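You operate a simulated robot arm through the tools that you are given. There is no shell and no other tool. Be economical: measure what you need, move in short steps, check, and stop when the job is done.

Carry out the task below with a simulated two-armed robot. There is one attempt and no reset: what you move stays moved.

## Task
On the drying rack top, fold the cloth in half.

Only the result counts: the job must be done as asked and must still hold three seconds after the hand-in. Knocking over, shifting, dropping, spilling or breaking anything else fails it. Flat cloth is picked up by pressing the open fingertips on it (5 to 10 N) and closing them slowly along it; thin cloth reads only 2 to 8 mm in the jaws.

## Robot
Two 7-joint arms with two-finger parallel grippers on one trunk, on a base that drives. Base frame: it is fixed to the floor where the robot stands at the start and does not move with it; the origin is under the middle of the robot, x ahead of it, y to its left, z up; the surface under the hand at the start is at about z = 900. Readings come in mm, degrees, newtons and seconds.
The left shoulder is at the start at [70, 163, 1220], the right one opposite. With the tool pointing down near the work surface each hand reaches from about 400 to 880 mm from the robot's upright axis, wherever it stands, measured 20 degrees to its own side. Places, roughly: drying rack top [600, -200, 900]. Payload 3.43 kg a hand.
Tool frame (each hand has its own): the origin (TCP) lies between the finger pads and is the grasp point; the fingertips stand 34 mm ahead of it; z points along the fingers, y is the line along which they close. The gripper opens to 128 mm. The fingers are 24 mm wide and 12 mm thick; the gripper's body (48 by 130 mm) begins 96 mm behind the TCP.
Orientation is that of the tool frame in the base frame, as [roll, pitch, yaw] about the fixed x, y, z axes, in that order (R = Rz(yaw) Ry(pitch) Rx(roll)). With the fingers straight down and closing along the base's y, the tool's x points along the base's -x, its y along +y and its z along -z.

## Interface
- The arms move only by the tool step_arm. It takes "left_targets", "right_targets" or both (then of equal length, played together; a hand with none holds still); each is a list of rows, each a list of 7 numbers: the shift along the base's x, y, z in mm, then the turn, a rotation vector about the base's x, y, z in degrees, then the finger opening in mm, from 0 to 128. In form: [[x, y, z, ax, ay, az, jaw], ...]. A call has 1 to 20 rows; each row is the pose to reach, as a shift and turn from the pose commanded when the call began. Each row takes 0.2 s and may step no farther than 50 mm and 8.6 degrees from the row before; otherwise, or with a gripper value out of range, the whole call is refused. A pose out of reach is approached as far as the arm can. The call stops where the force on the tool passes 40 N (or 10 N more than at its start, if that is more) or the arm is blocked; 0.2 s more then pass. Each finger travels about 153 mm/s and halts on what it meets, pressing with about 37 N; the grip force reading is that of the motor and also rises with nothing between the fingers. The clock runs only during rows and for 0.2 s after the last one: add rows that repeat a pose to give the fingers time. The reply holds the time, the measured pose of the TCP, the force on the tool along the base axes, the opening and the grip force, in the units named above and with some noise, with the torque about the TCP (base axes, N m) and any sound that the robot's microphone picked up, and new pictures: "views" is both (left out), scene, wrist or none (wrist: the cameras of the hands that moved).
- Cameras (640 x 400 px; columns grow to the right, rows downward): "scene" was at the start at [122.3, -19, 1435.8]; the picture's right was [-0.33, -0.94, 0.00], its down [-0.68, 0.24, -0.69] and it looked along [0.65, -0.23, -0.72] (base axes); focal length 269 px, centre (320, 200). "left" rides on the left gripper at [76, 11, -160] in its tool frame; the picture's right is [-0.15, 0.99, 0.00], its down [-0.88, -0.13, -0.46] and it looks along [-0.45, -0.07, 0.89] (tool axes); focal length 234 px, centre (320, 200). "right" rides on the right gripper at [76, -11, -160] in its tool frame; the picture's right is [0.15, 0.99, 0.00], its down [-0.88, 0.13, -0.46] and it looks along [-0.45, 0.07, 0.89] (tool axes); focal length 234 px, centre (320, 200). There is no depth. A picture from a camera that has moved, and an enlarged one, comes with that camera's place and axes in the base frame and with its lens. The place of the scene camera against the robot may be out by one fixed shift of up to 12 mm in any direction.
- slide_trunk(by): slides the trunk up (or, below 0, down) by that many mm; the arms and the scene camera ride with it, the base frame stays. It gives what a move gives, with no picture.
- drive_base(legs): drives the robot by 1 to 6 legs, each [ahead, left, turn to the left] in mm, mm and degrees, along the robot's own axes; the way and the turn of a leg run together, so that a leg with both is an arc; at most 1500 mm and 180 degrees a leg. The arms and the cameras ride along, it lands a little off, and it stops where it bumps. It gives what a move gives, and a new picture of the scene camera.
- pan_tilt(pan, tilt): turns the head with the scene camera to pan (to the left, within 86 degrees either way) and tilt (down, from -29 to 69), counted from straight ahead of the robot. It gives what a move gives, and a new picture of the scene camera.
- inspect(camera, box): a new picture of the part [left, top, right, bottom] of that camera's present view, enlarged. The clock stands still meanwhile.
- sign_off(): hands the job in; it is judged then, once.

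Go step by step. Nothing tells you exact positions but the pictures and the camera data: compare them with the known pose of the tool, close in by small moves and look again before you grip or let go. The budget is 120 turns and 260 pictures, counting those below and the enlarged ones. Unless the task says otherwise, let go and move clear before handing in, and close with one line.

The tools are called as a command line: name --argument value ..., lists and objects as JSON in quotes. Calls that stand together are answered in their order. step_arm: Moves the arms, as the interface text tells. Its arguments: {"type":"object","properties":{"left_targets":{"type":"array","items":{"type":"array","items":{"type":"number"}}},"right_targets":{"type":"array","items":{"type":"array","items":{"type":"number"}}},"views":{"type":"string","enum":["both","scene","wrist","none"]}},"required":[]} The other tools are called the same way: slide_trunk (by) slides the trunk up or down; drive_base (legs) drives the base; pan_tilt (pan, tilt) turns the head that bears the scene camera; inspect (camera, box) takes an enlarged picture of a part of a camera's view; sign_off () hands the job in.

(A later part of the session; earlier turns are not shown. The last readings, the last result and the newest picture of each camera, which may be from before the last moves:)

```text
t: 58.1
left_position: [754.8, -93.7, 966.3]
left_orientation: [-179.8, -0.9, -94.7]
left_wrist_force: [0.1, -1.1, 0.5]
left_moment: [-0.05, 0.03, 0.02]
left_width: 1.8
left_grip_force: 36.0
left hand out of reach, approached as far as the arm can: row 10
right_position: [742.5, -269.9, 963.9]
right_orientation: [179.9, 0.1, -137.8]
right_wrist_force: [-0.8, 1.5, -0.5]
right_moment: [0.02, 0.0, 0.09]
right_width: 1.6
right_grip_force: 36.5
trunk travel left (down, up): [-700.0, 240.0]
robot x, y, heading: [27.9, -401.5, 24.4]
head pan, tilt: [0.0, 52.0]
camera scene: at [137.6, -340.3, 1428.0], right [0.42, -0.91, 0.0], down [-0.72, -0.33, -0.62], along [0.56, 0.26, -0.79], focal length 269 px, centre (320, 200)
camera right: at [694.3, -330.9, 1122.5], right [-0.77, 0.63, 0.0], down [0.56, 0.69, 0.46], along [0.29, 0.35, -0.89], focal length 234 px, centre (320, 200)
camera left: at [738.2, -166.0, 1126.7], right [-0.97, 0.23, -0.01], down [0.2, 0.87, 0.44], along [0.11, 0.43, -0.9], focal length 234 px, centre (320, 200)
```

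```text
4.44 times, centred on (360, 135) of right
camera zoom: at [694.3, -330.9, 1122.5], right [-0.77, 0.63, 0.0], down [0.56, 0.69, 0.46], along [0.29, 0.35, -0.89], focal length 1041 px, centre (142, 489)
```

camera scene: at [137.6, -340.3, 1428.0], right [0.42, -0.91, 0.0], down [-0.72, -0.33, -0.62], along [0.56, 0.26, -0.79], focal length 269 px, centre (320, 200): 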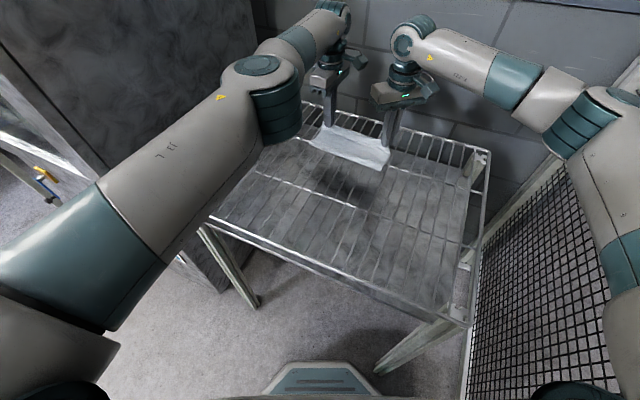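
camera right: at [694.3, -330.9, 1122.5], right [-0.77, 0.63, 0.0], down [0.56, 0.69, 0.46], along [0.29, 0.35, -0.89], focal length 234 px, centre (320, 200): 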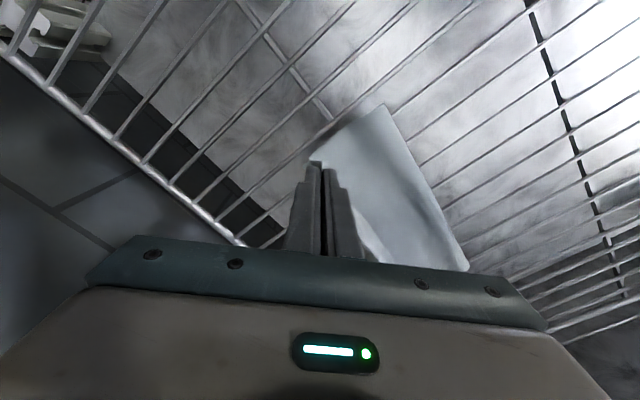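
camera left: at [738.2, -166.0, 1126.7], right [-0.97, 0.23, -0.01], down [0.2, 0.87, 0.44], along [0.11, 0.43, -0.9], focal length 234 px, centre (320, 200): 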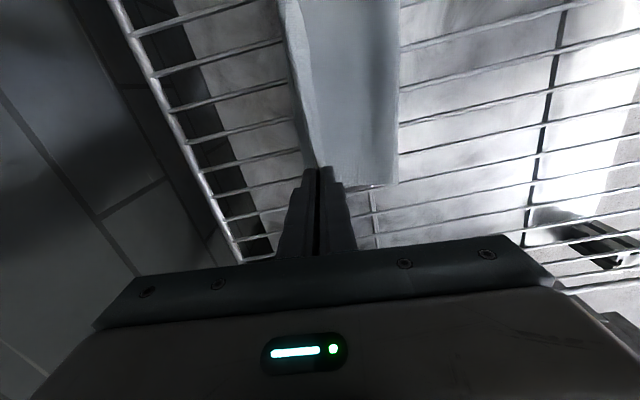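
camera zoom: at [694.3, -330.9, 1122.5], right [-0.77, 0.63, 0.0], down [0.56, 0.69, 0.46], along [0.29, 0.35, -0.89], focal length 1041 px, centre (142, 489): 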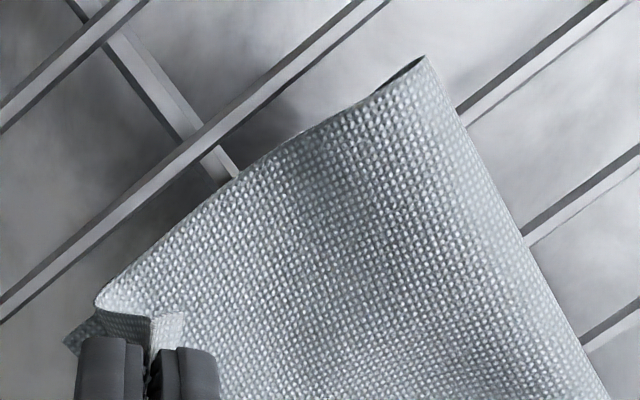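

The bottom layer's far edge now lies at x about 771 on the left and 756 on the right. The near edge is over it, with a soft roll at the fold and a narrow flap beyond the grip, so I'll lower to just above the layers and release.

step_arm --left_targets '[[-3, 0, -6, 0, 0, 0, 0], [-6, 0, -12, 0, 0, 0, 0], [-9, 0, -18, 0, 0, 0, 0], [-10, 0, -22, 0, 0, 0, 0], [-10, 0, -25, 0, 0, 0, 0]]' --right_targets '[[-3, 0, -6, 0, 0, 0, 0], [-6, 0, -12, 0, 0, 0, 0], [-9, 0, -18, 0, 0, 0, 0], [-10, 0, -21, 0, 0, 0, 0], [-10, 0, -23, 0, 0, 0, 0]]' --views "none"

inspect --camera "scene" --box '[290, 100, 410, 180]'

inspect --camera "right" --box '[240, 80, 480, 280]'

```text
t: 59.3
left_position: [751.6, -91.3, 939.2]
left_orientation: [-179.7, -0.9, -94.7]
left_wrist_force: [0.1, -2.3, 0.6]
left_moment: [-0.08, 0.0, 0.02]
left_width: 1.8
left_grip_force: 36.7
left hand out of reach, approached as far as the arm can: row 2, 3, 4, 5
right_position: [733.6, -269.7, 940.3]
right_orientation: [180.0, 0.1, -137.7]
right_wrist_force: [0.1, 2.8, 0.6]
right_moment: [0.06, -0.02, 0.07]
right_width: 1.6
right_grip_force: 36.6
trunk travel left (down, up): [-700.0, 240.0]
robot x, y, heading: [28.3, -396.2, 25.1]
head pan, tilt: [0.0, 52.0]
```

```text
5.00 times, centred on (350, 140) of scene
camera zoom: at [136.7, -338.8, 1428.0], right [0.42, -0.91, 0.0], down [-0.71, -0.33, -0.62], along [0.56, 0.26, -0.79], focal length 1345 px, centre (170, 500)
```

zoom: 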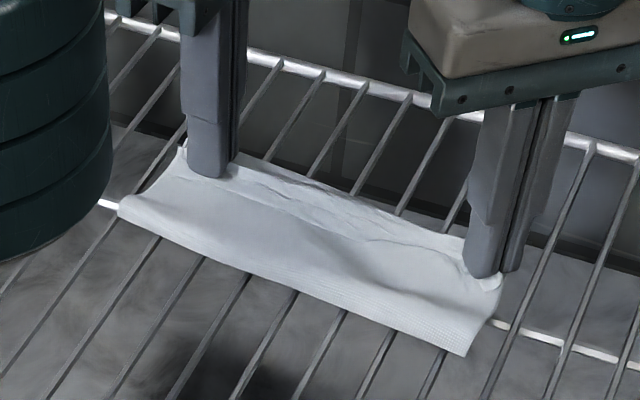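

```text
2.00 times, centred on (360, 180) of right
camera zoom: at [683.6, -329.7, 1099.2], right [-0.77, 0.63, 0.0], down [0.56, 0.69, 0.46], along [0.29, 0.35, -0.89], focal length 468 px, centre (240, 240)
```

zoom: 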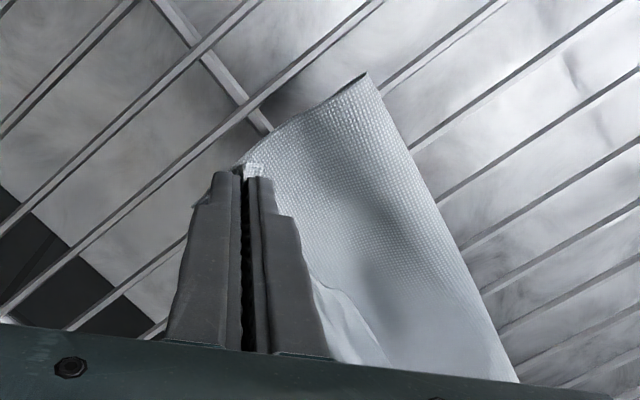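

I'll release gently, opening just a little, and lift straight up.

step_arm --left_targets '[[0, 0, -1, 0, 0, 0, 4], [0, 0, -1, 0, 0, 0, 8], [0, 0, 0, 0, 0, 0, 12], [0, 0, 3, 0, 0, 0, 14], [0, 0, 8, 0, 0, 0, 14], [0, 0, 16, 0, 0, 0, 14], [0, 0, 30, 0, 0, 0, 14], [0, 0, 50, 0, 0, 0, 14]]' --right_targets '[[0, 0, -1, 0, 0, 0, 4], [0, 0, -1, 0, 0, 0, 8], [0, 0, 0, 0, 0, 0, 12], [0, 0, 3, 0, 0, 0, 14], [0, 0, 8, 0, 0, 0, 14], [0, 0, 16, 0, 0, 0, 14], [0, 0, 30, 0, 0, 0, 14], [0, 0, 50, 0, 0, 0, 14]]'

inspect --camera "scene" --box '[290, 100, 410, 180]'

```text
t: 61.1
left_position: [752.1, -91.4, 990.3]
left_orientation: [-179.9, -1.0, -94.6]
left_wrist_force: [0.4, -0.2, 0.0]
left_moment: [-0.01, 0.02, -0.01]
left_width: 13.9
left_grip_force: 0.0
right_position: [731.6, -270.8, 987.7]
right_orientation: [180.0, 0.2, -137.8]
right_wrist_force: [-0.7, -1.4, -0.1]
right_moment: [0.02, 0.0, 0.0]
right_width: 13.9
right_grip_force: 0.0
trunk travel left (down, up): [-700.0, 240.0]
robot x, y, heading: [25.4, -398.7, 24.6]
head pan, tilt: [0.0, 52.0]
camera scene: at [136.0, -339.2, 1428.0], right [0.42, -0.91, 0.0], down [-0.71, -0.33, -0.62], along [0.56, 0.26, -0.79], focal length 269 px, centre (320, 200)
camera right: at [682.6, -330.6, 1148.4], right [-0.77, 0.63, 0.0], down [0.56, 0.69, 0.46], along [0.29, 0.35, -0.89], focal length 234 px, centre (320, 200)
camera left: at [735.7, -163.8, 1152.1], right [-0.97, 0.23, 0.0], down [0.2, 0.87, 0.44], along [0.1, 0.43, -0.9], focal length 234 px, centre (320, 200)
```

scene: 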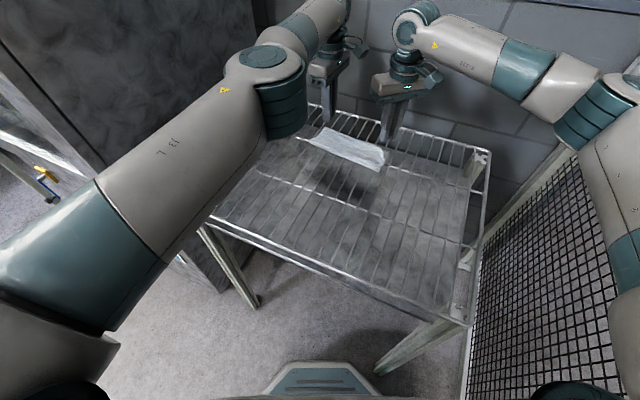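
right: 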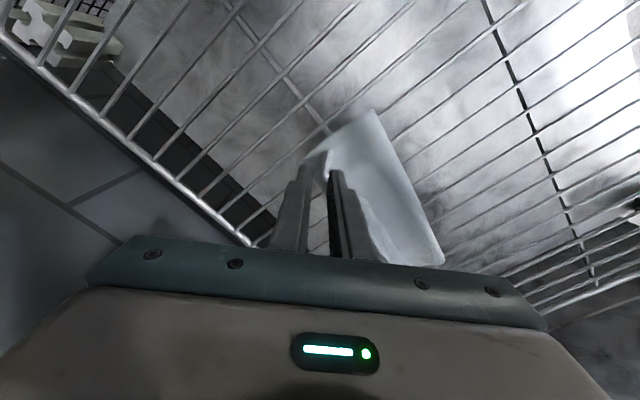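
left: 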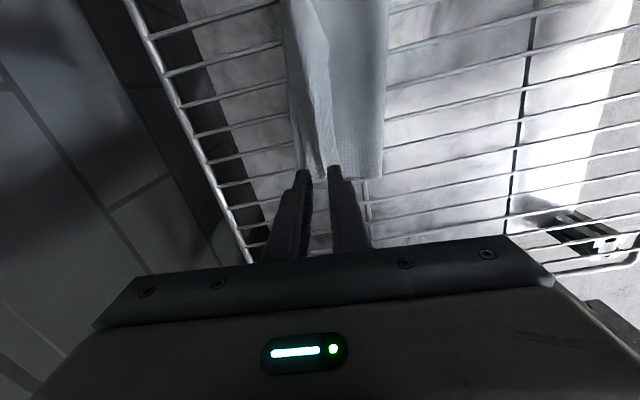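

```text
5.00 times, centred on (350, 140) of scene
camera zoom: at [136.0, -339.2, 1428.0], right [0.42, -0.91, 0.0], down [-0.71, -0.33, -0.62], along [0.56, 0.26, -0.79], focal length 1345 px, centre (170, 500)
```

zoom: 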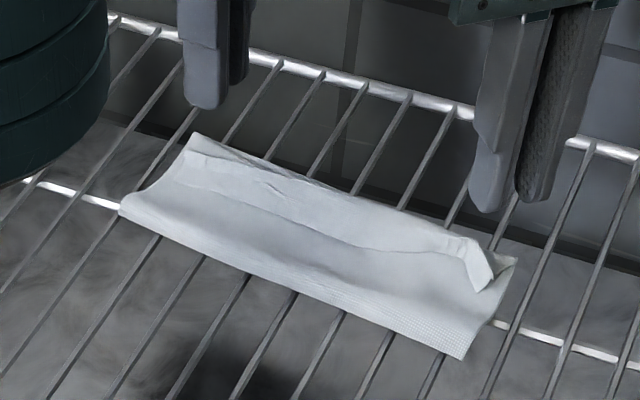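

The cloth is folded over, but a strip of about 30 mm along its edge is doubled back on top. I'll look closely to plan how to turn that strip outward.

inspect --camera "right" --box '[280, 90, 460, 280]'

inspect --camera "left" --box '[240, 0, 420, 200]'

```text
2.11 times, centred on (370, 185) of right
camera zoom: at [682.6, -330.6, 1148.4], right [-0.77, 0.63, 0.0], down [0.56, 0.69, 0.46], along [0.29, 0.35, -0.89], focal length 493 px, centre (215, 232)
```

zoom: 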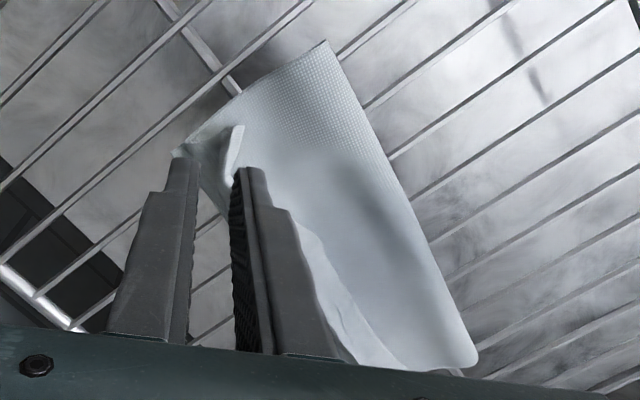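

```text
2.00 times, centred on (330, 100) of left
camera zoom: at [735.7, -163.8, 1152.1], right [-0.97, 0.23, 0.0], down [0.2, 0.87, 0.44], along [0.1, 0.43, -0.9], focal length 468 px, centre (300, 400)
```

zoom: 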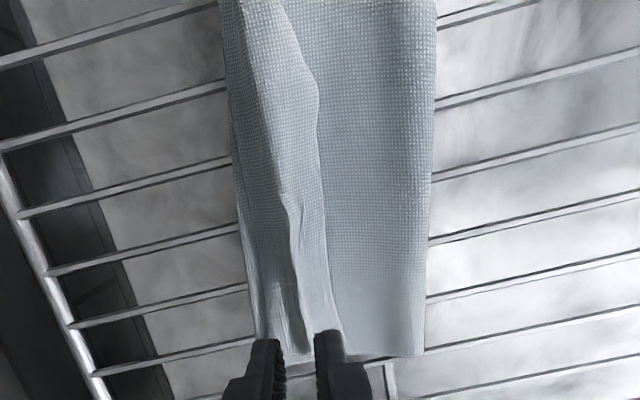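

The doubled strip lies between x about 727 and 763, with its free edge facing the robot. I'll close the fingers, turn the left wrist for more reach, and place both tips just behind that edge so I can sweep it outward.

step_arm --left_targets '[[-8, 0, 5, 0, 0, -8, 10], [-16, 0, 5, 0, 0, -16, 4], [-24, 0, 5, 0, 0, -24, 0], [-32, 0, 5, 0, 0, -32, 0], [-40, -2, 5, 0, 0, -40, 0], [-42, -4, -10, 0, 0, -40, 0], [-42, -4, -28, 0, 0, -40, 0]]' --right_targets '[[-6, 2, 5, 0, 0, 0, 10], [-12, 4, 5, 0, 0, 0, 4], [-18, 6, 5, 0, 0, 0, 0], [-24, 8, 5, 0, 0, 0, 0], [-30, 8, 5, 0, 0, 0, 0], [-36, 8, -10, 0, 0, 0, 0], [-36, 8, -28, 0, 0, 0, 0]]'

inspect --camera "scene" --box '[290, 100, 410, 180]'

```text
t: 62.7
left_position: [711.6, -94.8, 959.1]
left_orientation: [-179.7, -1.1, -134.6]
left_wrist_force: [-0.2, 0.5, 0.5]
left_moment: [-0.04, 0.06, 0.0]
left_width: 0.0
left_grip_force: 33.1
left hand out of reach, approached as far as the arm can: row 1, 2, 3, 4
right_position: [698.2, -259.7, 959.3]
right_orientation: [-180.0, 0.0, -137.5]
right_wrist_force: [1.1, 0.1, -0.2]
right_moment: [-0.02, 0.03, -0.03]
right_width: 0.0
right_grip_force: 32.8
trunk travel left (down, up): [-700.0, 240.0]
robot x, y, heading: [28.4, -399.9, 25.2]
head pan, tilt: [0.0, 52.0]
camera scene: at [138.5, -336.6, 1427.7], right [0.42, -0.91, 0.0], down [-0.72, -0.33, -0.61], along [0.56, 0.26, -0.79], focal length 269 px, centre (320, 200)
camera right: at [649.0, -319.9, 1119.7], right [-0.77, 0.63, 0.0], down [0.56, 0.69, 0.46], along [0.29, 0.35, -0.89], focal length 234 px, centre (320, 200)
camera left: at [652.7, -139.1, 1120.1], right [-0.6, 0.8, -0.01], down [0.72, 0.54, 0.44], along [0.36, 0.26, -0.9], focal length 234 px, centre (320, 200)
```

scene: 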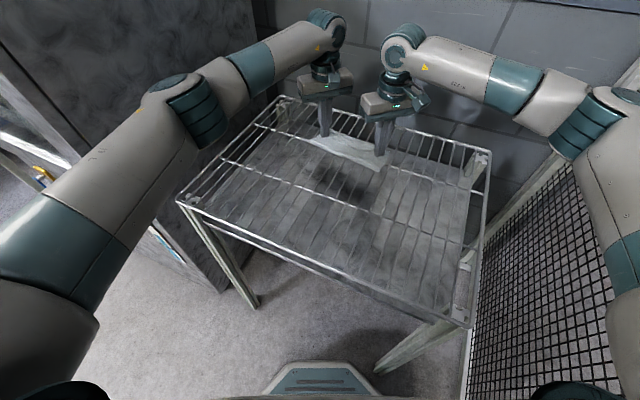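
right: 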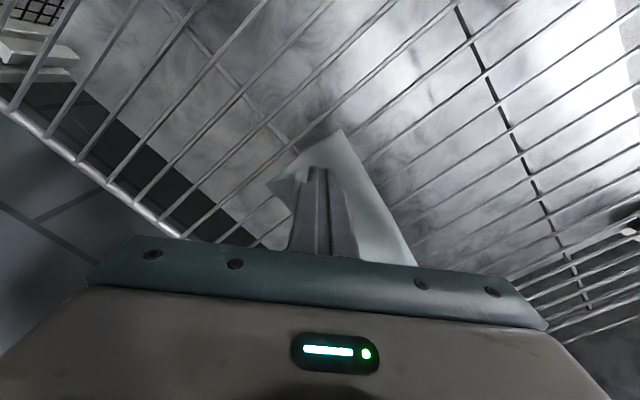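
left: 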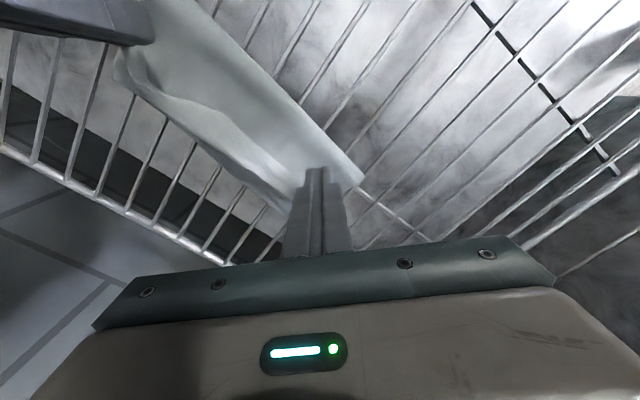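

```text
5.00 times, centred on (350, 140) of scene
camera zoom: at [138.5, -336.6, 1427.7], right [0.42, -0.91, 0.0], down [-0.72, -0.33, -0.61], along [0.56, 0.26, -0.79], focal length 1345 px, centre (170, 500)
```

zoom: 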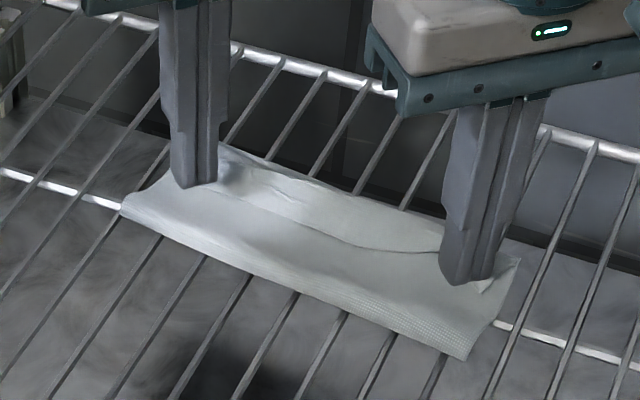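

The tips are positioned behind the strip's free edge. I'll lower to just above the top layer and sweep partway.

step_arm --left_targets '[[0, 0, -8, 0, 0, 0, 0], [0, 0, -14, 0, 0, 0, 0], [0, 0, -17, 0, 0, 0, 0], [6, 0, -17, 0, 0, 0, 0], [12, 0, -17, 0, 0, 0, 0], [18, 0, -17, 0, 0, 0, 0], [24, 0, -17, 0, 0, 0, 0], [30, 0, -17, 0, 0, 0, 0]]' --right_targets '[[0, 0, -8, 0, 0, 0, 0], [0, 0, -14, 0, 0, 0, 0], [0, 0, -17, 0, 0, 0, 0], [6, 0, -17, 0, 0, 0, 0], [12, 0, -17, 0, 0, 0, 0], [18, 0, -17, 0, 0, 0, 0], [24, 0, -17, 0, 0, 0, 0], [30, 0, -17, 0, 0, 0, 0]]' --views "none"

inspect --camera "scene" --box '[290, 100, 410, 180]'

inspect --camera "right" --box '[240, 90, 440, 270]'

inspect --camera "left" --box '[120, 20, 400, 260]'

```text
t: 64.5
left_position: [740.6, -96.0, 943.8]
left_orientation: [-179.8, -0.8, -134.6]
left_wrist_force: [-0.5, -0.5, -0.5]
left_moment: [-0.03, -0.02, 0.01]
left_width: 0.3
left_grip_force: 33.3
right_position: [728.6, -262.3, 942.3]
right_orientation: [179.9, 0.0, -137.8]
right_wrist_force: [0.4, 1.0, 0.1]
right_moment: [0.03, 0.0, 0.01]
right_width: 0.0
right_grip_force: 32.5
trunk travel left (down, up): [-700.0, 240.0]
robot x, y, heading: [24.4, -400.3, 24.7]
head pan, tilt: [0.0, 52.0]
```

```text
5.00 times, centred on (350, 140) of scene
camera zoom: at [137.1, -339.3, 1428.0], right [0.42, -0.91, 0.0], down [-0.71, -0.33, -0.62], along [0.56, 0.26, -0.79], focal length 1345 px, centre (170, 500)
```

zoom: 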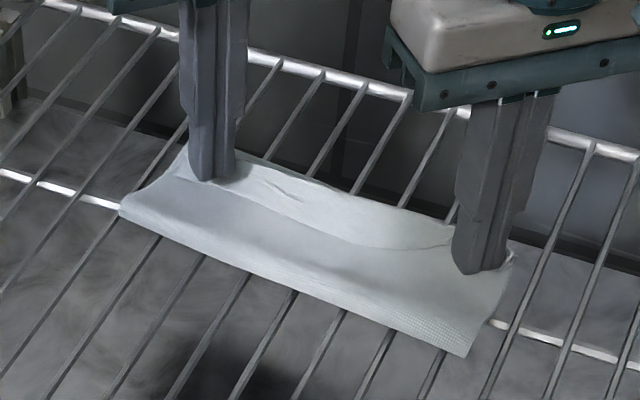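

```text
2.22 times, centred on (340, 180) of right
camera zoom: at [678.7, -322.3, 1103.0], right [-0.77, 0.63, 0.0], down [0.56, 0.69, 0.46], along [0.29, 0.35, -0.89], focal length 520 px, centre (276, 244)
```

zoom: 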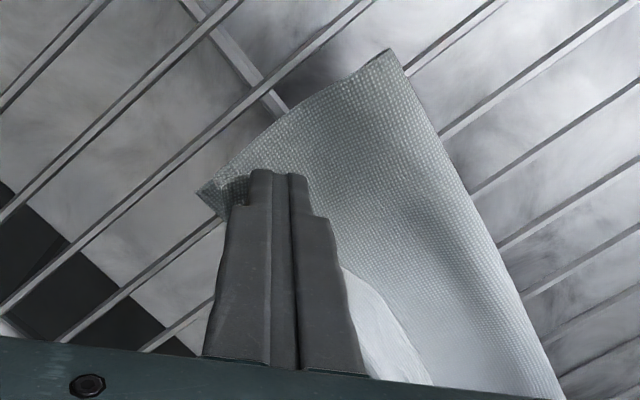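

```text
1.67 times, centred on (260, 140) of left
camera zoom: at [680.5, -139.7, 1105.1], right [-0.6, 0.8, -0.01], down [0.71, 0.54, 0.44], along [0.36, 0.26, -0.9], focal length 390 px, centre (420, 300)
```

zoom: 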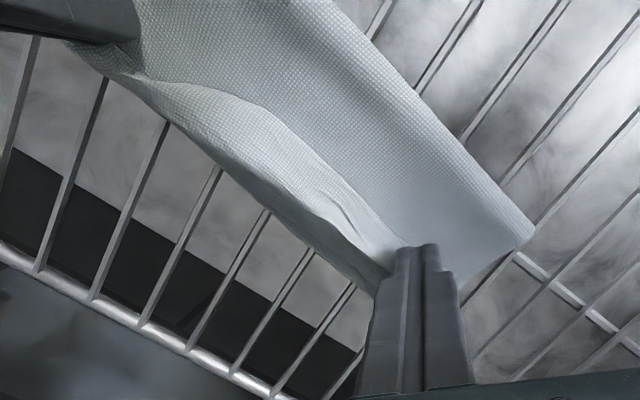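

The ends of the strip are being pushed outward. I'll continue the sweep past the far edge.

step_arm --left_targets '[[6, 0, -1, 0, 0, 0, 0], [12, 0, -1, 0, 0, 0, 0], [18, 0, -1, 0, 0, 0, 0], [24, 0, -1, 0, 0, 0, 0], [30, 0, -1, 0, 0, 0, 0], [36, 0, -1, 0, 0, 0, 0], [42, 0, 0, 0, 0, 0, 0], [48, 0, 1, 0, 0, 0, 0]]' --right_targets '[[6, 0, 0, 0, 0, 0, 0], [12, 0, 0, 0, 0, 0, 0], [18, 0, 0, 0, 0, 0, 0], [24, 0, 0, 0, 0, 0, 0], [30, 0, 0, 0, 0, 0, 0], [36, 0, 0, 0, 0, 0, 0], [42, 0, 1, 0, 0, 0, 0], [48, 0, 2, 0, 0, 0, 0]]' --views "none"

inspect --camera "scene" --box '[290, 90, 410, 170]'

inspect --camera "right" --box '[240, 90, 440, 270]'

inspect --camera "left" --box '[120, 20, 400, 260]'

```text
t: 66.3
left_position: [751.7, -96.3, 942.0]
left_orientation: [-179.6, -0.9, -134.7]
left_wrist_force: [-0.3, 0.6, 0.3]
left_moment: [0.0, 0.0, -0.02]
left_width: 0.1
left_grip_force: 33.3
left hand out of reach, approached as far as the arm can: row 3, 4, 5, 6, 7, 8
right_position: [776.3, -262.3, 946.8]
right_orientation: [180.0, 0.1, -137.8]
right_wrist_force: [-0.3, 0.4, -1.0]
right_moment: [-0.01, -0.01, 0.01]
right_width: 0.0
right_grip_force: 33.0
trunk travel left (down, up): [-700.0, 240.0]
robot x, y, heading: [29.0, -403.4, 24.7]
head pan, tilt: [0.0, 52.0]
```

```text
5.00 times, centred on (350, 130) of scene
camera zoom: at [137.0, -338.7, 1428.0], right [0.42, -0.91, 0.0], down [-0.71, -0.33, -0.62], along [0.56, 0.26, -0.79], focal length 1345 px, centre (170, 550)
```

zoom: 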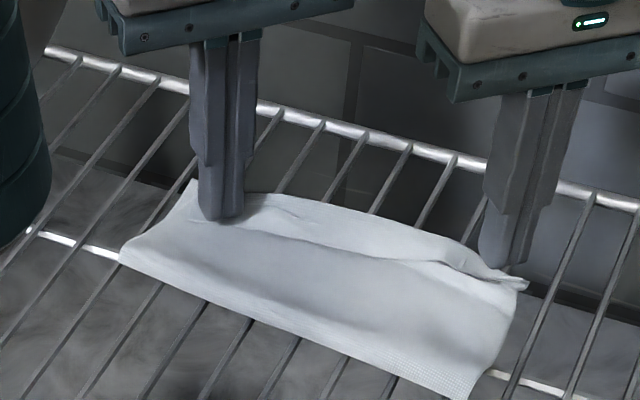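

```text
2.22 times, centred on (340, 180) of right
camera zoom: at [726.7, -322.5, 1105.8], right [-0.77, 0.63, 0.0], down [0.56, 0.69, 0.46], along [0.29, 0.35, -0.89], focal length 520 px, centre (276, 244)
```

zoom: 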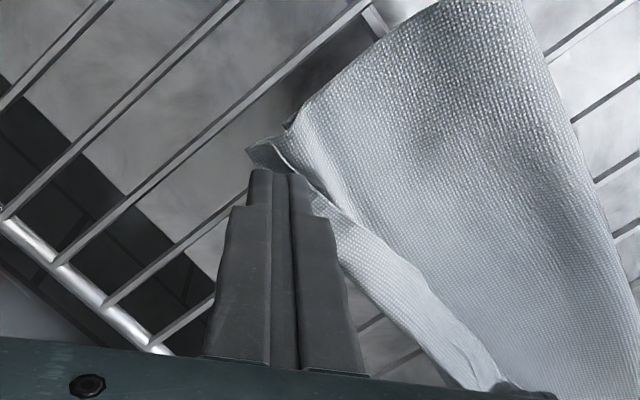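

```text
1.67 times, centred on (260, 140) of left
camera zoom: at [693.0, -139.6, 1103.2], right [-0.6, 0.8, -0.01], down [0.72, 0.54, 0.44], along [0.36, 0.26, -0.9], focal length 390 px, centre (420, 300)
```

zoom: 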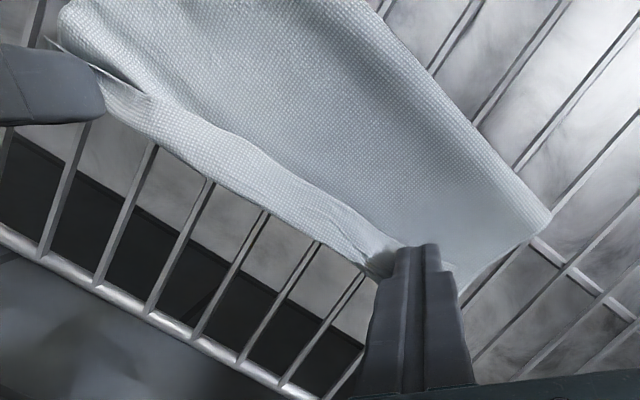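

The right end is mostly turned out, but the left hand ran out of reach at x 752. I'll raise both hands, drive ahead 40 mm (the base still clears the rack leg), and finish the sweep.

step_arm --left_targets '[[-6, 0, 10, 0, 0, 0, 0], [-12, 0, 40, 0, 0, 0, 0], [-16, 0, 70, 0, 0, 0, 0]]' --right_targets '[[0, 0, 10, 0, 0, 0, 0], [-10, 0, 40, 0, 0, 0, 0], [-30, 0, 70, 0, 0, 0, 0]]' --views "none"

drive_base --legs '[[42, 0, 0]]'

inspect --camera "scene" --box '[270, 110, 390, 190]'

inspect --camera "left" --box '[0, 0, 640, 400]'

inspect --camera "right" --box '[0, 0, 640, 400]'

```text
t: 67.1
left_position: [733.3, -97.3, 1013.9]
left_orientation: [-179.7, -0.9, -134.7]
left_wrist_force: [-0.1, 0.2, 0.7]
left_moment: [0.03, 0.0, 0.04]
left_width: 0.0
left_grip_force: 32.7
right_position: [745.2, -263.7, 1017.1]
right_orientation: [180.0, 0.2, -137.8]
right_wrist_force: [0.1, 0.4, -0.1]
right_moment: [-0.01, -0.07, 0.0]
right_width: 0.1
right_grip_force: 32.9
trunk travel left (down, up): [-700.0, 240.0]
robot x, y, heading: [23.9, -402.9, 24.9]
head pan, tilt: [0.0, 52.0]
```

```text
t: 68.0
left_position: [770.0, -81.4, 1015.4]
left_orientation: [-179.7, -0.7, -134.7]
left_wrist_force: [-0.2, -0.9, 0.4]
left_moment: [-0.01, -0.03, 0.01]
left_width: 0.0
left_grip_force: 33.3
right_position: [780.8, -246.5, 1018.1]
right_orientation: [179.9, 0.2, -137.8]
right_wrist_force: [-0.4, 0.0, 0.1]
right_moment: [0.0, -0.02, -0.02]
right_width: 0.1
right_grip_force: 33.4
trunk travel left (down, up): [-700.0, 240.0]
robot x, y, heading: [65.2, -382.2, 24.9]
head pan, tilt: [0.0, 52.0]
camera scene: at [171.0, -322.9, 1428.6], right [0.42, -0.91, 0.0], down [-0.71, -0.33, -0.62], along [0.56, 0.26, -0.79], focal length 269 px, centre (320, 200)
```

scene: 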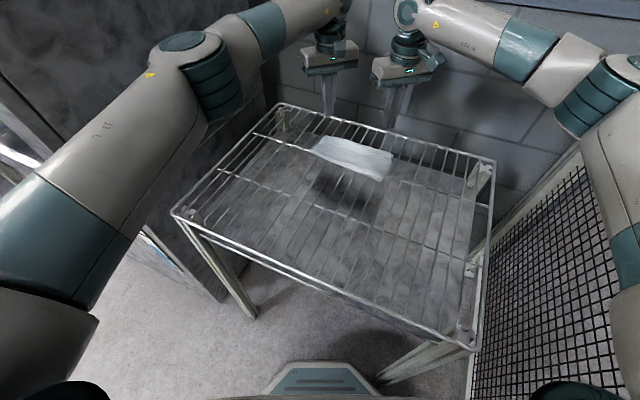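

```text
5.00 times, centred on (330, 150) of scene
camera zoom: at [171.0, -322.9, 1428.6], right [0.42, -0.91, 0.0], down [-0.71, -0.33, -0.62], along [0.56, 0.26, -0.79], focal length 1345 px, centre (270, 450)
```

zoom: 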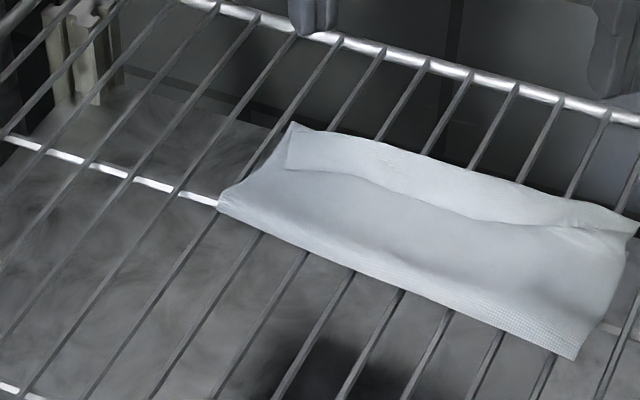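

```text
1.00 times, centred on (320, 200) of left (not enlarged: the box is as wide or as high as the picture)
camera zoom: at [710.0, -124.4, 1176.5], right [-0.6, 0.8, -0.01], down [0.71, 0.54, 0.44], along [0.36, 0.26, -0.9], focal length 234 px, centre (320, 200)
```

zoom: 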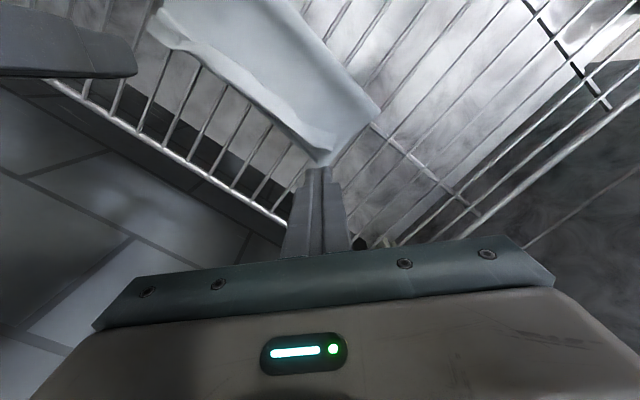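

```text
1.00 times, centred on (320, 200) of right (not enlarged: the box is as wide or as high as the picture)
camera zoom: at [731.7, -307.3, 1177.5], right [-0.77, 0.63, 0.0], down [0.56, 0.69, 0.46], along [0.29, 0.36, -0.89], focal length 234 px, centre (320, 200)
```

zoom: 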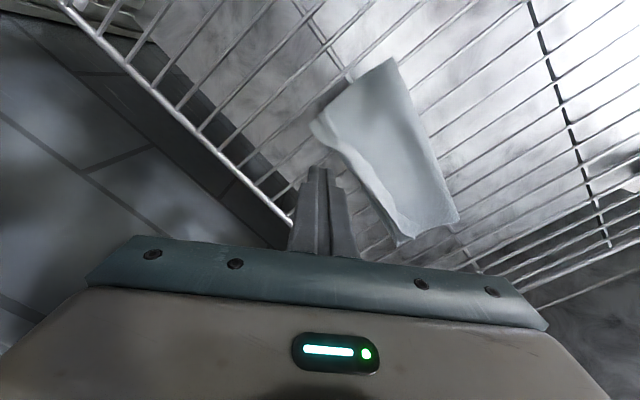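

inspect --camera "right" --box '[290, 40, 480, 260]'

inspect --camera "left" --box '[140, 0, 400, 180]'

inspect --camera "scene" --box '[305, 125, 400, 185]'

```text
1.82 times, centred on (385, 150) of right
camera zoom: at [731.7, -307.3, 1177.5], right [-0.77, 0.63, 0.0], down [0.56, 0.69, 0.46], along [0.29, 0.36, -0.89], focal length 426 px, centre (202, 291)
```

zoom: 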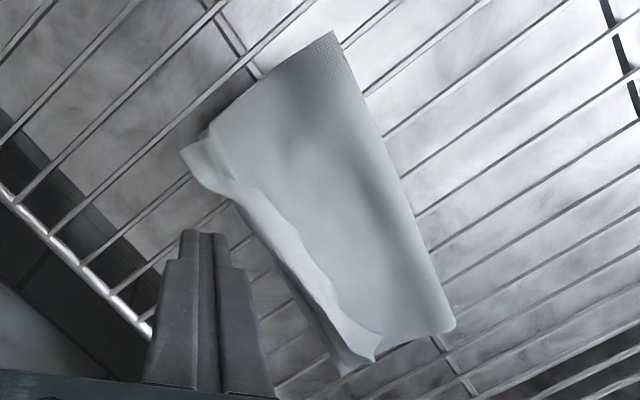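

```text
2.22 times, centred on (270, 90) of left
camera zoom: at [710.0, -124.4, 1176.5], right [-0.6, 0.8, -0.01], down [0.71, 0.54, 0.44], along [0.36, 0.26, -0.9], focal length 520 px, centre (431, 444)
```

zoom: 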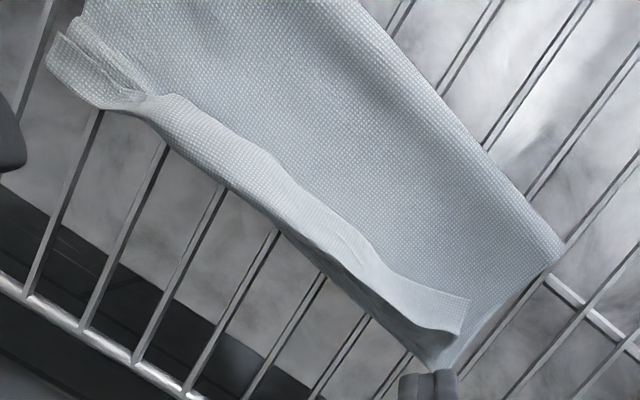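

```text
6.67 times, centred on (352, 155) of scene
camera zoom: at [171.0, -322.9, 1428.6], right [0.42, -0.91, 0.0], down [-0.71, -0.33, -0.62], along [0.56, 0.26, -0.79], focal length 1793 px, centre (103, 500)
```

zoom: 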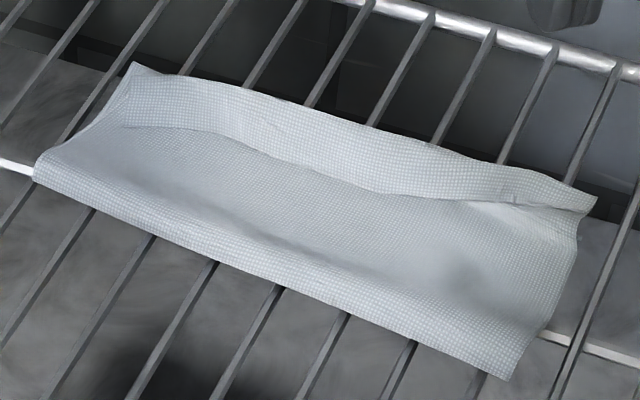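

The strip is still doubled from the left end to past the middle, while the right end is out. I'll sweep the left part with the left hand, which can now reach further.

step_arm --left_targets '[[-16, -1, -5, 0, 0, -8, 0], [-32, -2, -15, 0, 0, -16, 0], [-48, -3, -30, 0, 0, -24, 0], [-50, -4, -50, 0, 0, -24, 0], [-50, -4, -66, 0, 0, -24, 0], [-50, -4, -73, 0, 0, -24, 0], [-42, -4, -73, 0, 0, -24, 0], [-34, -4, -73, 0, 0, -24, 0], [-26, -4, -73, 0, 0, -24, 0], [-18, -4, -73, 0, 0, -24, 0], [-10, -4, -73, 0, 0, -24, 0], [-2, -4, -73, 0, 0, -24, 0], [6, -4, -73, 0, 0, -24, 0], [14, -4, -72, 0, 0, -24, 0], [22, -4, -72, 0, 0, -24, 0], [30, -4, -70, 0, 0, -24, 0]]' --views "none"

inspect --camera "scene" --box '[290, 105, 410, 185]'

inspect --camera "left" --box '[0, 0, 640, 400]'

```text
t: 71.4
left_position: [789.5, -85.6, 942.4]
left_orientation: [-179.8, -1.0, -158.6]
left_wrist_force: [-0.1, 0.0, -0.6]
left_moment: [0.04, 0.01, 0.05]
left_width: 0.1
left_grip_force: 33.0
left hand out of reach, approached as far as the arm can: row 15, 16
right_position: [783.5, -247.3, 1017.1]
right_orientation: [179.9, 0.2, -137.8]
right_wrist_force: [-0.9, -0.1, -0.7]
right_moment: [0.01, 0.01, 0.02]
right_width: 0.0
right_grip_force: 33.0
trunk travel left (down, up): [-700.0, 240.0]
robot x, y, heading: [64.3, -379.9, 24.9]
head pan, tilt: [0.0, 52.0]
```

```text
5.00 times, centred on (350, 145) of scene
camera zoom: at [174.7, -322.4, 1428.0], right [0.42, -0.91, 0.0], down [-0.72, -0.33, -0.62], along [0.56, 0.26, -0.79], focal length 1345 px, centre (170, 475)
```

zoom: 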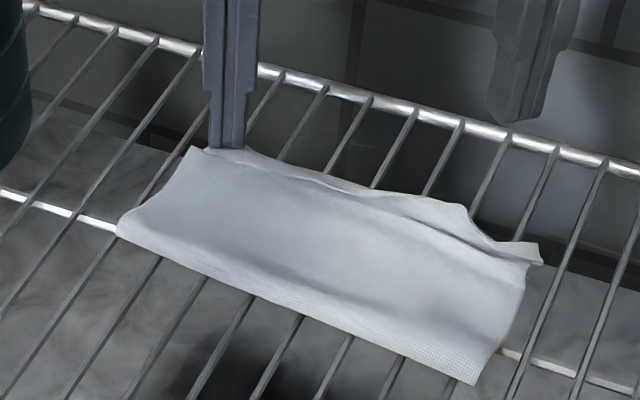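

```text
1.00 times, centred on (320, 200) of left (not enlarged: the box is as wide or as high as the picture)
camera zoom: at [717.2, -100.1, 1103.1], right [-0.22, 0.97, -0.01], down [0.87, 0.2, 0.44], along [0.43, 0.09, -0.9], focal length 234 px, centre (320, 200)
```

zoom: 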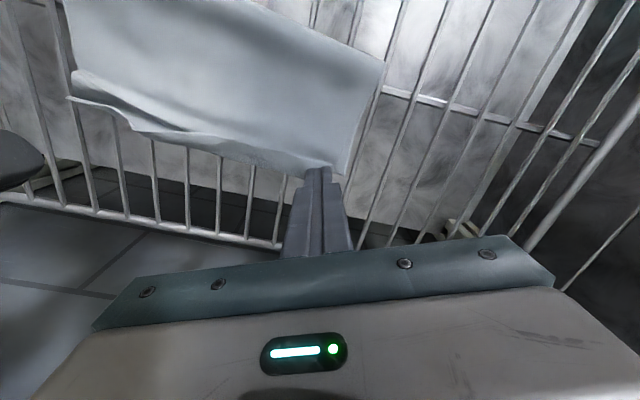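

The left end is out. I'll move the right hand aside and sweep the middle the same way.

step_arm --left_targets '[[0, 0, 15, 0, 0, 0, 0], [-25, -20, 35, 0, 0, 0, 0], [-50, -40, 35, 0, 0, 0, 0], [-58, -50, 20, 0, 0, 0, 0], [-58, -50, 6, 0, 0, 0, 0], [-58, -50, 0, 0, 0, 0, 0], [-50, -50, 0, 0, 0, 0, 0], [-42, -50, 0, 0, 0, 0, 0], [-34, -50, 0, 0, 0, 0, 0], [-26, -50, 0, 0, 0, 0, 0], [-18, -50, 0, 0, 0, 0, 0], [-10, -50, 0, 0, 0, 0, 0], [-2, -50, 0, 0, 0, 0, 0], [6, -50, 0, 0, 0, 0, 0], [12, -50, 1, 0, 0, 0, 0], [12, -50, 20, 0, 0, 0, 0]]' --right_targets '[[-10, -25, 10, 0, 0, 0, 0], [-20, -50, 20, 0, 0, 0, 0], [-30, -75, 30, 0, 0, 0, 0], [-40, -100, 40, 0, 0, 0, 0], [-40, -100, 40, 0, 0, 0, 0], [-40, -100, 40, 0, 0, 0, 0], [-40, -100, 40, 0, 0, 0, 0], [-40, -100, 40, 0, 0, 0, 0], [-40, -100, 40, 0, 0, 0, 0], [-40, -100, 40, 0, 0, 0, 0], [-40, -100, 40, 0, 0, 0, 0], [-40, -100, 40, 0, 0, 0, 0], [-40, -100, 40, 0, 0, 0, 0], [-40, -100, 40, 0, 0, 0, 0], [-40, -100, 40, 0, 0, 0, 0], [-40, -100, 40, 0, 0, 0, 0]]' --views "none"

inspect --camera "scene" --box '[290, 105, 410, 185]'

inspect --camera "left" --box '[0, 0, 640, 400]'

```text
t: 74.8
left_position: [789.4, -132.6, 961.5]
left_orientation: [-179.8, -1.0, -158.7]
left_wrist_force: [0.9, -0.3, -1.1]
left_moment: [-0.02, -0.03, -0.01]
left_width: 0.1
left_grip_force: 32.9
left hand out of reach, approached as far as the arm can: row 14, 15, 16
right_position: [744.9, -344.7, 1056.5]
right_orientation: [179.9, 0.1, -137.8]
right_wrist_force: [-0.5, 0.7, -0.6]
right_moment: [-0.03, 0.0, 0.03]
right_width: 0.0
right_grip_force: 33.1
trunk travel left (down, up): [-700.0, 240.0]
robot x, y, heading: [60.3, -384.0, 25.0]
head pan, tilt: [0.0, 52.0]
```

```text
5.00 times, centred on (350, 145) of scene
camera zoom: at [174.1, -320.9, 1428.0], right [0.42, -0.91, 0.0], down [-0.71, -0.33, -0.62], along [0.56, 0.26, -0.79], focal length 1345 px, centre (170, 475)
```

zoom: 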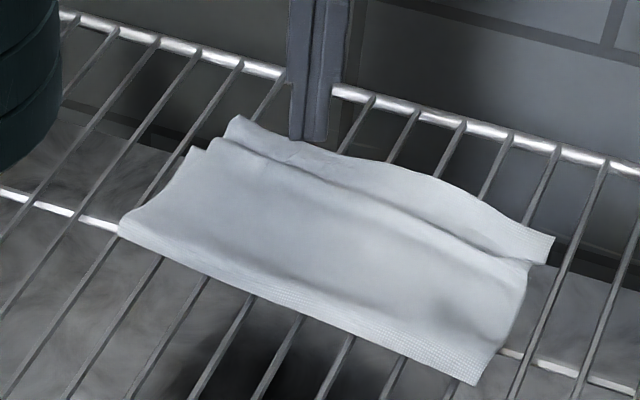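

```text
1.00 times, centred on (320, 200) of left (not enlarged: the box is as wide or as high as the picture)
camera zoom: at [718.0, -148.3, 1123.2], right [-0.22, 0.97, -0.01], down [0.87, 0.2, 0.44], along [0.43, 0.09, -0.9], focal length 234 px, centre (320, 200)
```

zoom: 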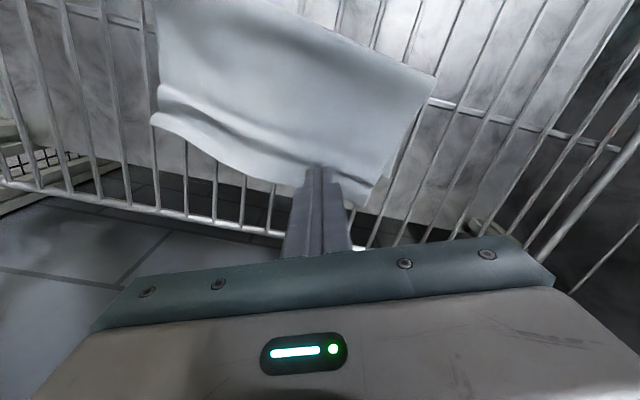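

The strip is fully turned out now, and the cloth lies in two layers with the top edge slightly past the bottom one. I'll raise the hand for a clear look to measure the mismatch.

step_arm --left_targets '[[-10, 15, 30, 0, 0, 0, 0], [-20, 30, 60, 0, 0, 0, 0], [-30, 45, 90, 0, 0, 0, 0]]' --views "wrist"

inspect --camera "scene" --box '[305, 115, 400, 185]'

inspect --camera "right" --box '[200, 0, 640, 280]'

```text
t: 75.6
left_position: [760.5, -87.5, 1051.9]
left_orientation: [-179.8, -0.9, -158.6]
left_wrist_force: [0.2, 0.7, 0.5]
left_moment: [0.0, -0.01, 0.01]
left_width: 0.0
left_grip_force: 33.1
right_position: [744.6, -346.5, 1056.3]
right_orientation: [-179.9, 0.2, -137.8]
right_wrist_force: [0.0, 0.1, 0.0]
right_moment: [-0.01, -0.03, 0.04]
right_width: 0.0
right_grip_force: 33.3
trunk travel left (down, up): [-700.0, 240.0]
robot x, y, heading: [64.4, -384.2, 25.1]
head pan, tilt: [0.0, 52.0]
camera left: at [688.5, -104.1, 1213.4], right [-0.22, 0.97, -0.01], down [0.87, 0.2, 0.44], along [0.43, 0.09, -0.9], focal length 234 px, centre (320, 200)
```

left: 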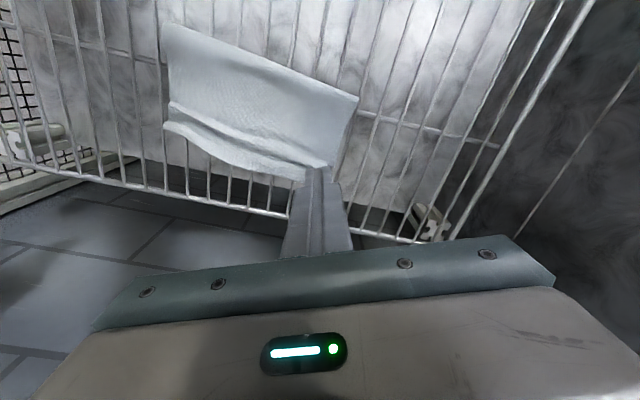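

```text
5.71 times, centred on (352, 150) of scene
camera zoom: at [173.8, -321.1, 1428.0], right [0.42, -0.91, 0.0], down [-0.71, -0.33, -0.62], along [0.56, 0.26, -0.79], focal length 1537 px, centre (134, 486)
```

zoom: 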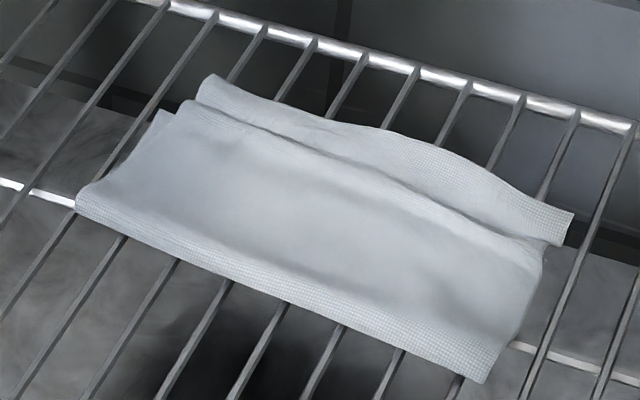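

```text
1.43 times, centred on (420, 140) of right
camera zoom: at [694.7, -405.4, 1215.8], right [-0.77, 0.63, 0.0], down [0.56, 0.69, 0.46], along [0.29, 0.35, -0.89], focal length 334 px, centre (177, 286)
```

zoom: 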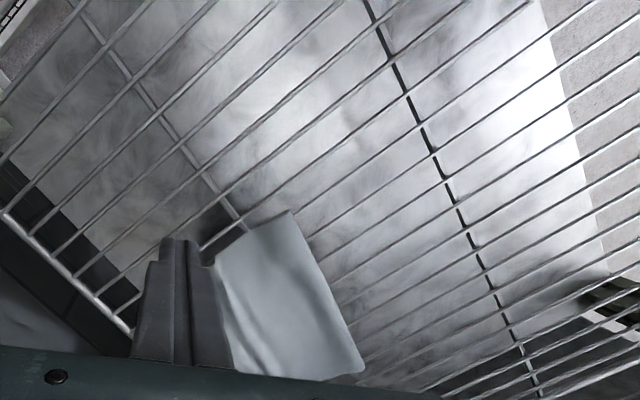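

The top edge overhangs the bottom edge by about 26–33 mm while slack sits in the fold roll. I'll press lightly on the top layer with closed fingertips and drag it a little toward the robot to even the edges.

step_arm --left_targets '[[-10, 0, -20, 0, 0, 0, 0], [-20, 0, -50, 0, 0, 0, 0], [-30, 0, -80, 0, 0, 0, 0], [-30, 0, -100, 0, 0, 0, 0], [-30, 0, -105, 0, 0, 0, 0], [-30, 0, -108, 0, 0, 0, 0], [-30, 0, -110, 0, 0, 0, 0]]' --right_targets '[[-8, 35, -10, 0, 0, 0, 0], [-16, 70, -20, 0, 0, 0, 0], [-23, 101, -50, 0, 0, 0, 0], [-23, 101, -90, 0, 0, 0, 0], [-23, 101, -105, 0, 0, 0, 0], [-23, 101, -111, 0, 0, 0, 0], [-23, 101, -114, 0, 0, 0, 0]]' --views "none"

inspect --camera "scene" --box '[300, 110, 405, 185]'

```text
t: 77.2
left_position: [732.0, -89.5, 942.2]
left_orientation: [-179.7, -0.8, -158.7]
left_wrist_force: [-0.3, 0.2, 0.2]
left_moment: [-0.01, 0.0, 0.02]
left_width: 0.1
left_grip_force: 32.6
right_position: [721.1, -245.5, 941.5]
right_orientation: [179.9, 0.2, -137.8]
right_wrist_force: [0.5, -0.6, 0.9]
right_moment: [-0.03, 0.02, 0.0]
right_width: 0.2
right_grip_force: 33.5
trunk travel left (down, up): [-700.0, 240.0]
robot x, y, heading: [63.5, -380.7, 24.7]
head pan, tilt: [0.0, 52.0]
```

```text
5.33 times, centred on (352, 148) of scene
camera zoom: at [174.6, -321.7, 1428.0], right [0.42, -0.91, 0.0], down [-0.72, -0.33, -0.62], along [0.56, 0.26, -0.79], focal length 1434 px, centre (147, 480)
```

zoom: 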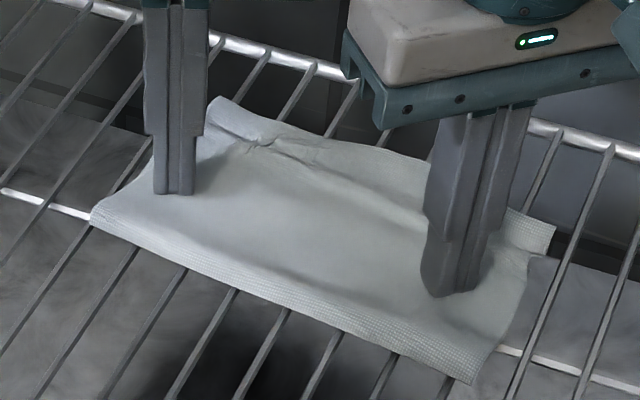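

step_arm --left_targets '[[0, 1, -2, 0, 0, 0, 0], [0, 2, -4, 0, 0, 0, 0], [0, 2, -5.5, 0, 0, 0, 0]]' --right_targets '[[0, 4, -1, 0, 0, 0, 0], [0, 8, -3, 0, 0, 0, 0], [0, 8, -4.5, 0, 0, 0, 0]]' --views "none"

```text
t: 78.0
left_position: [732.4, -86.2, 936.3]
left_orientation: [-179.7, -0.9, -158.7]
left_wrist_force: [-0.5, 0.6, 0.5]
left_moment: [0.0, 0.0, 0.01]
left_width: 0.0
left_grip_force: 33.0
right_position: [720.9, -236.8, 937.7]
right_orientation: [-179.9, 0.1, -137.8]
right_wrist_force: [0.0, 0.2, -0.8]
right_moment: [0.02, 0.02, 0.01]
right_width: 0.1
right_grip_force: 33.5
trunk travel left (down, up): [-700.0, 240.0]
robot x, y, heading: [62.1, -384.6, 25.3]
head pan, tilt: [0.0, 52.0]
```

step_arm --left_targets '[[0, 0, -1, 0, 0, 0, 0], [0, 0, -1.5, 0, 0, 0, 0]]' --right_targets '[[0, 0, -1.5, 0, 0, 0, 0], [0, 0, -3, 0, 0, 0, 0]]' --views "none"

```text
t: 78.6
left_position: [731.6, -87.9, 936.1]
left_orientation: [-179.7, -0.9, -158.7]
left_wrist_force: [-0.3, 0.0, 1.9]
left_moment: [0.04, -0.02, 0.01]
left_width: 0.0
left_grip_force: 33.5
right_position: [721.1, -237.7, 935.5]
right_orientation: [180.0, 0.2, -137.8]
right_wrist_force: [-0.1, -0.9, 3.8]
right_moment: [-0.05, -0.04, 0.0]
right_width: 0.0
right_grip_force: 33.4
trunk travel left (down, up): [-700.0, 240.0]
robot x, y, heading: [64.4, -385.6, 24.8]
head pan, tilt: [0.0, 52.0]
```

Light contact (2–4 N). I'll drag the top layer toward the robot by about 28 mm on the left and 24 mm on the right.

step_arm --left_targets '[[-3, 0, -0.4, 0, 0, 0, 0], [-7, 0, -0.4, 0, 0, 0, 0], [-11, 0, -0.4, 0, 0, 0, 0], [-15, 0, -0.4, 0, 0, 0, 0], [-19, 0, -0.4, 0, 0, 0, 0], [-23, 0, -0.4, 0, 0, 0, 0], [-26, 0, -0.4, 0, 0, 0, 0], [-28, 0, -0.4, 0, 0, 0, 0]]' --right_targets '[[-3, 0, 0, 0, 0, 0, 0], [-6, 0, 0, 0, 0, 0, 0], [-9, 0, 0, 0, 0, 0, 0], [-12, 0, 0, 0, 0, 0, 0], [-15, 0, 0, 0, 0, 0, 0], [-18, 0, 0, 0, 0, 0, 0], [-21, 0, 0, 0, 0, 0, 0], [-24, 0, 0, 0, 0, 0, 0]]' --views "none"

inspect --camera "scene" --box '[300, 110, 405, 185]'

inspect --camera "left" --box '[0, 0, 640, 400]'

```text
t: 80.4
left_position: [701.3, -86.5, 936.4]
left_orientation: [-179.7, -0.8, -158.7]
left_wrist_force: [1.6, -0.1, 4.9]
left_moment: [0.05, -0.05, -0.02]
left_width: 0.0
left_grip_force: 32.7
right_position: [696.6, -237.4, 934.4]
right_orientation: [-179.9, 0.2, -137.8]
right_wrist_force: [1.3, -0.4, 10.1]
right_moment: [-0.03, -0.05, 0.04]
right_width: 0.0
right_grip_force: 33.0
trunk travel left (down, up): [-700.0, 240.0]
robot x, y, heading: [63.5, -380.4, 24.9]
head pan, tilt: [0.0, 52.0]
```

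```text
5.33 times, centred on (352, 148) of scene
camera zoom: at [173.1, -322.0, 1428.2], right [0.42, -0.91, 0.0], down [-0.71, -0.33, -0.62], along [0.56, 0.26, -0.79], focal length 1434 px, centre (147, 480)
```

zoom: 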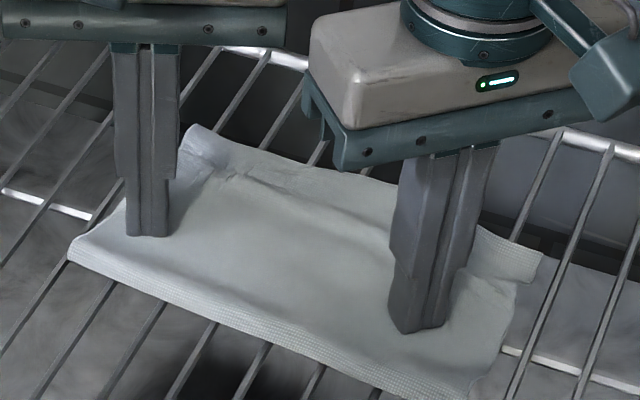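

```text
1.00 times, centred on (320, 200) of left (not enlarged: the box is as wide or as high as the picture)
camera zoom: at [630.3, -102.0, 1096.6], right [-0.22, 0.97, -0.01], down [0.87, 0.2, 0.44], along [0.43, 0.09, -0.9], focal length 234 px, centre (320, 200)
```

zoom: 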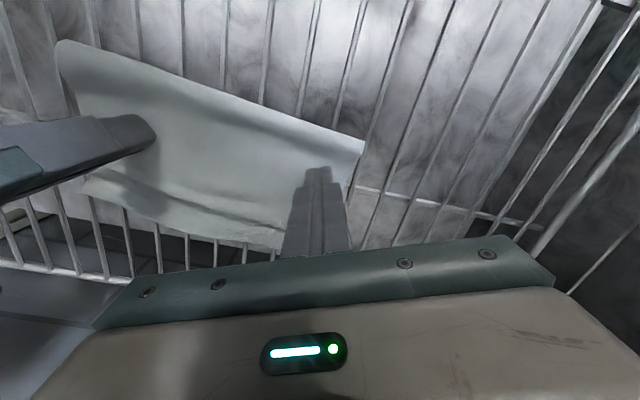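

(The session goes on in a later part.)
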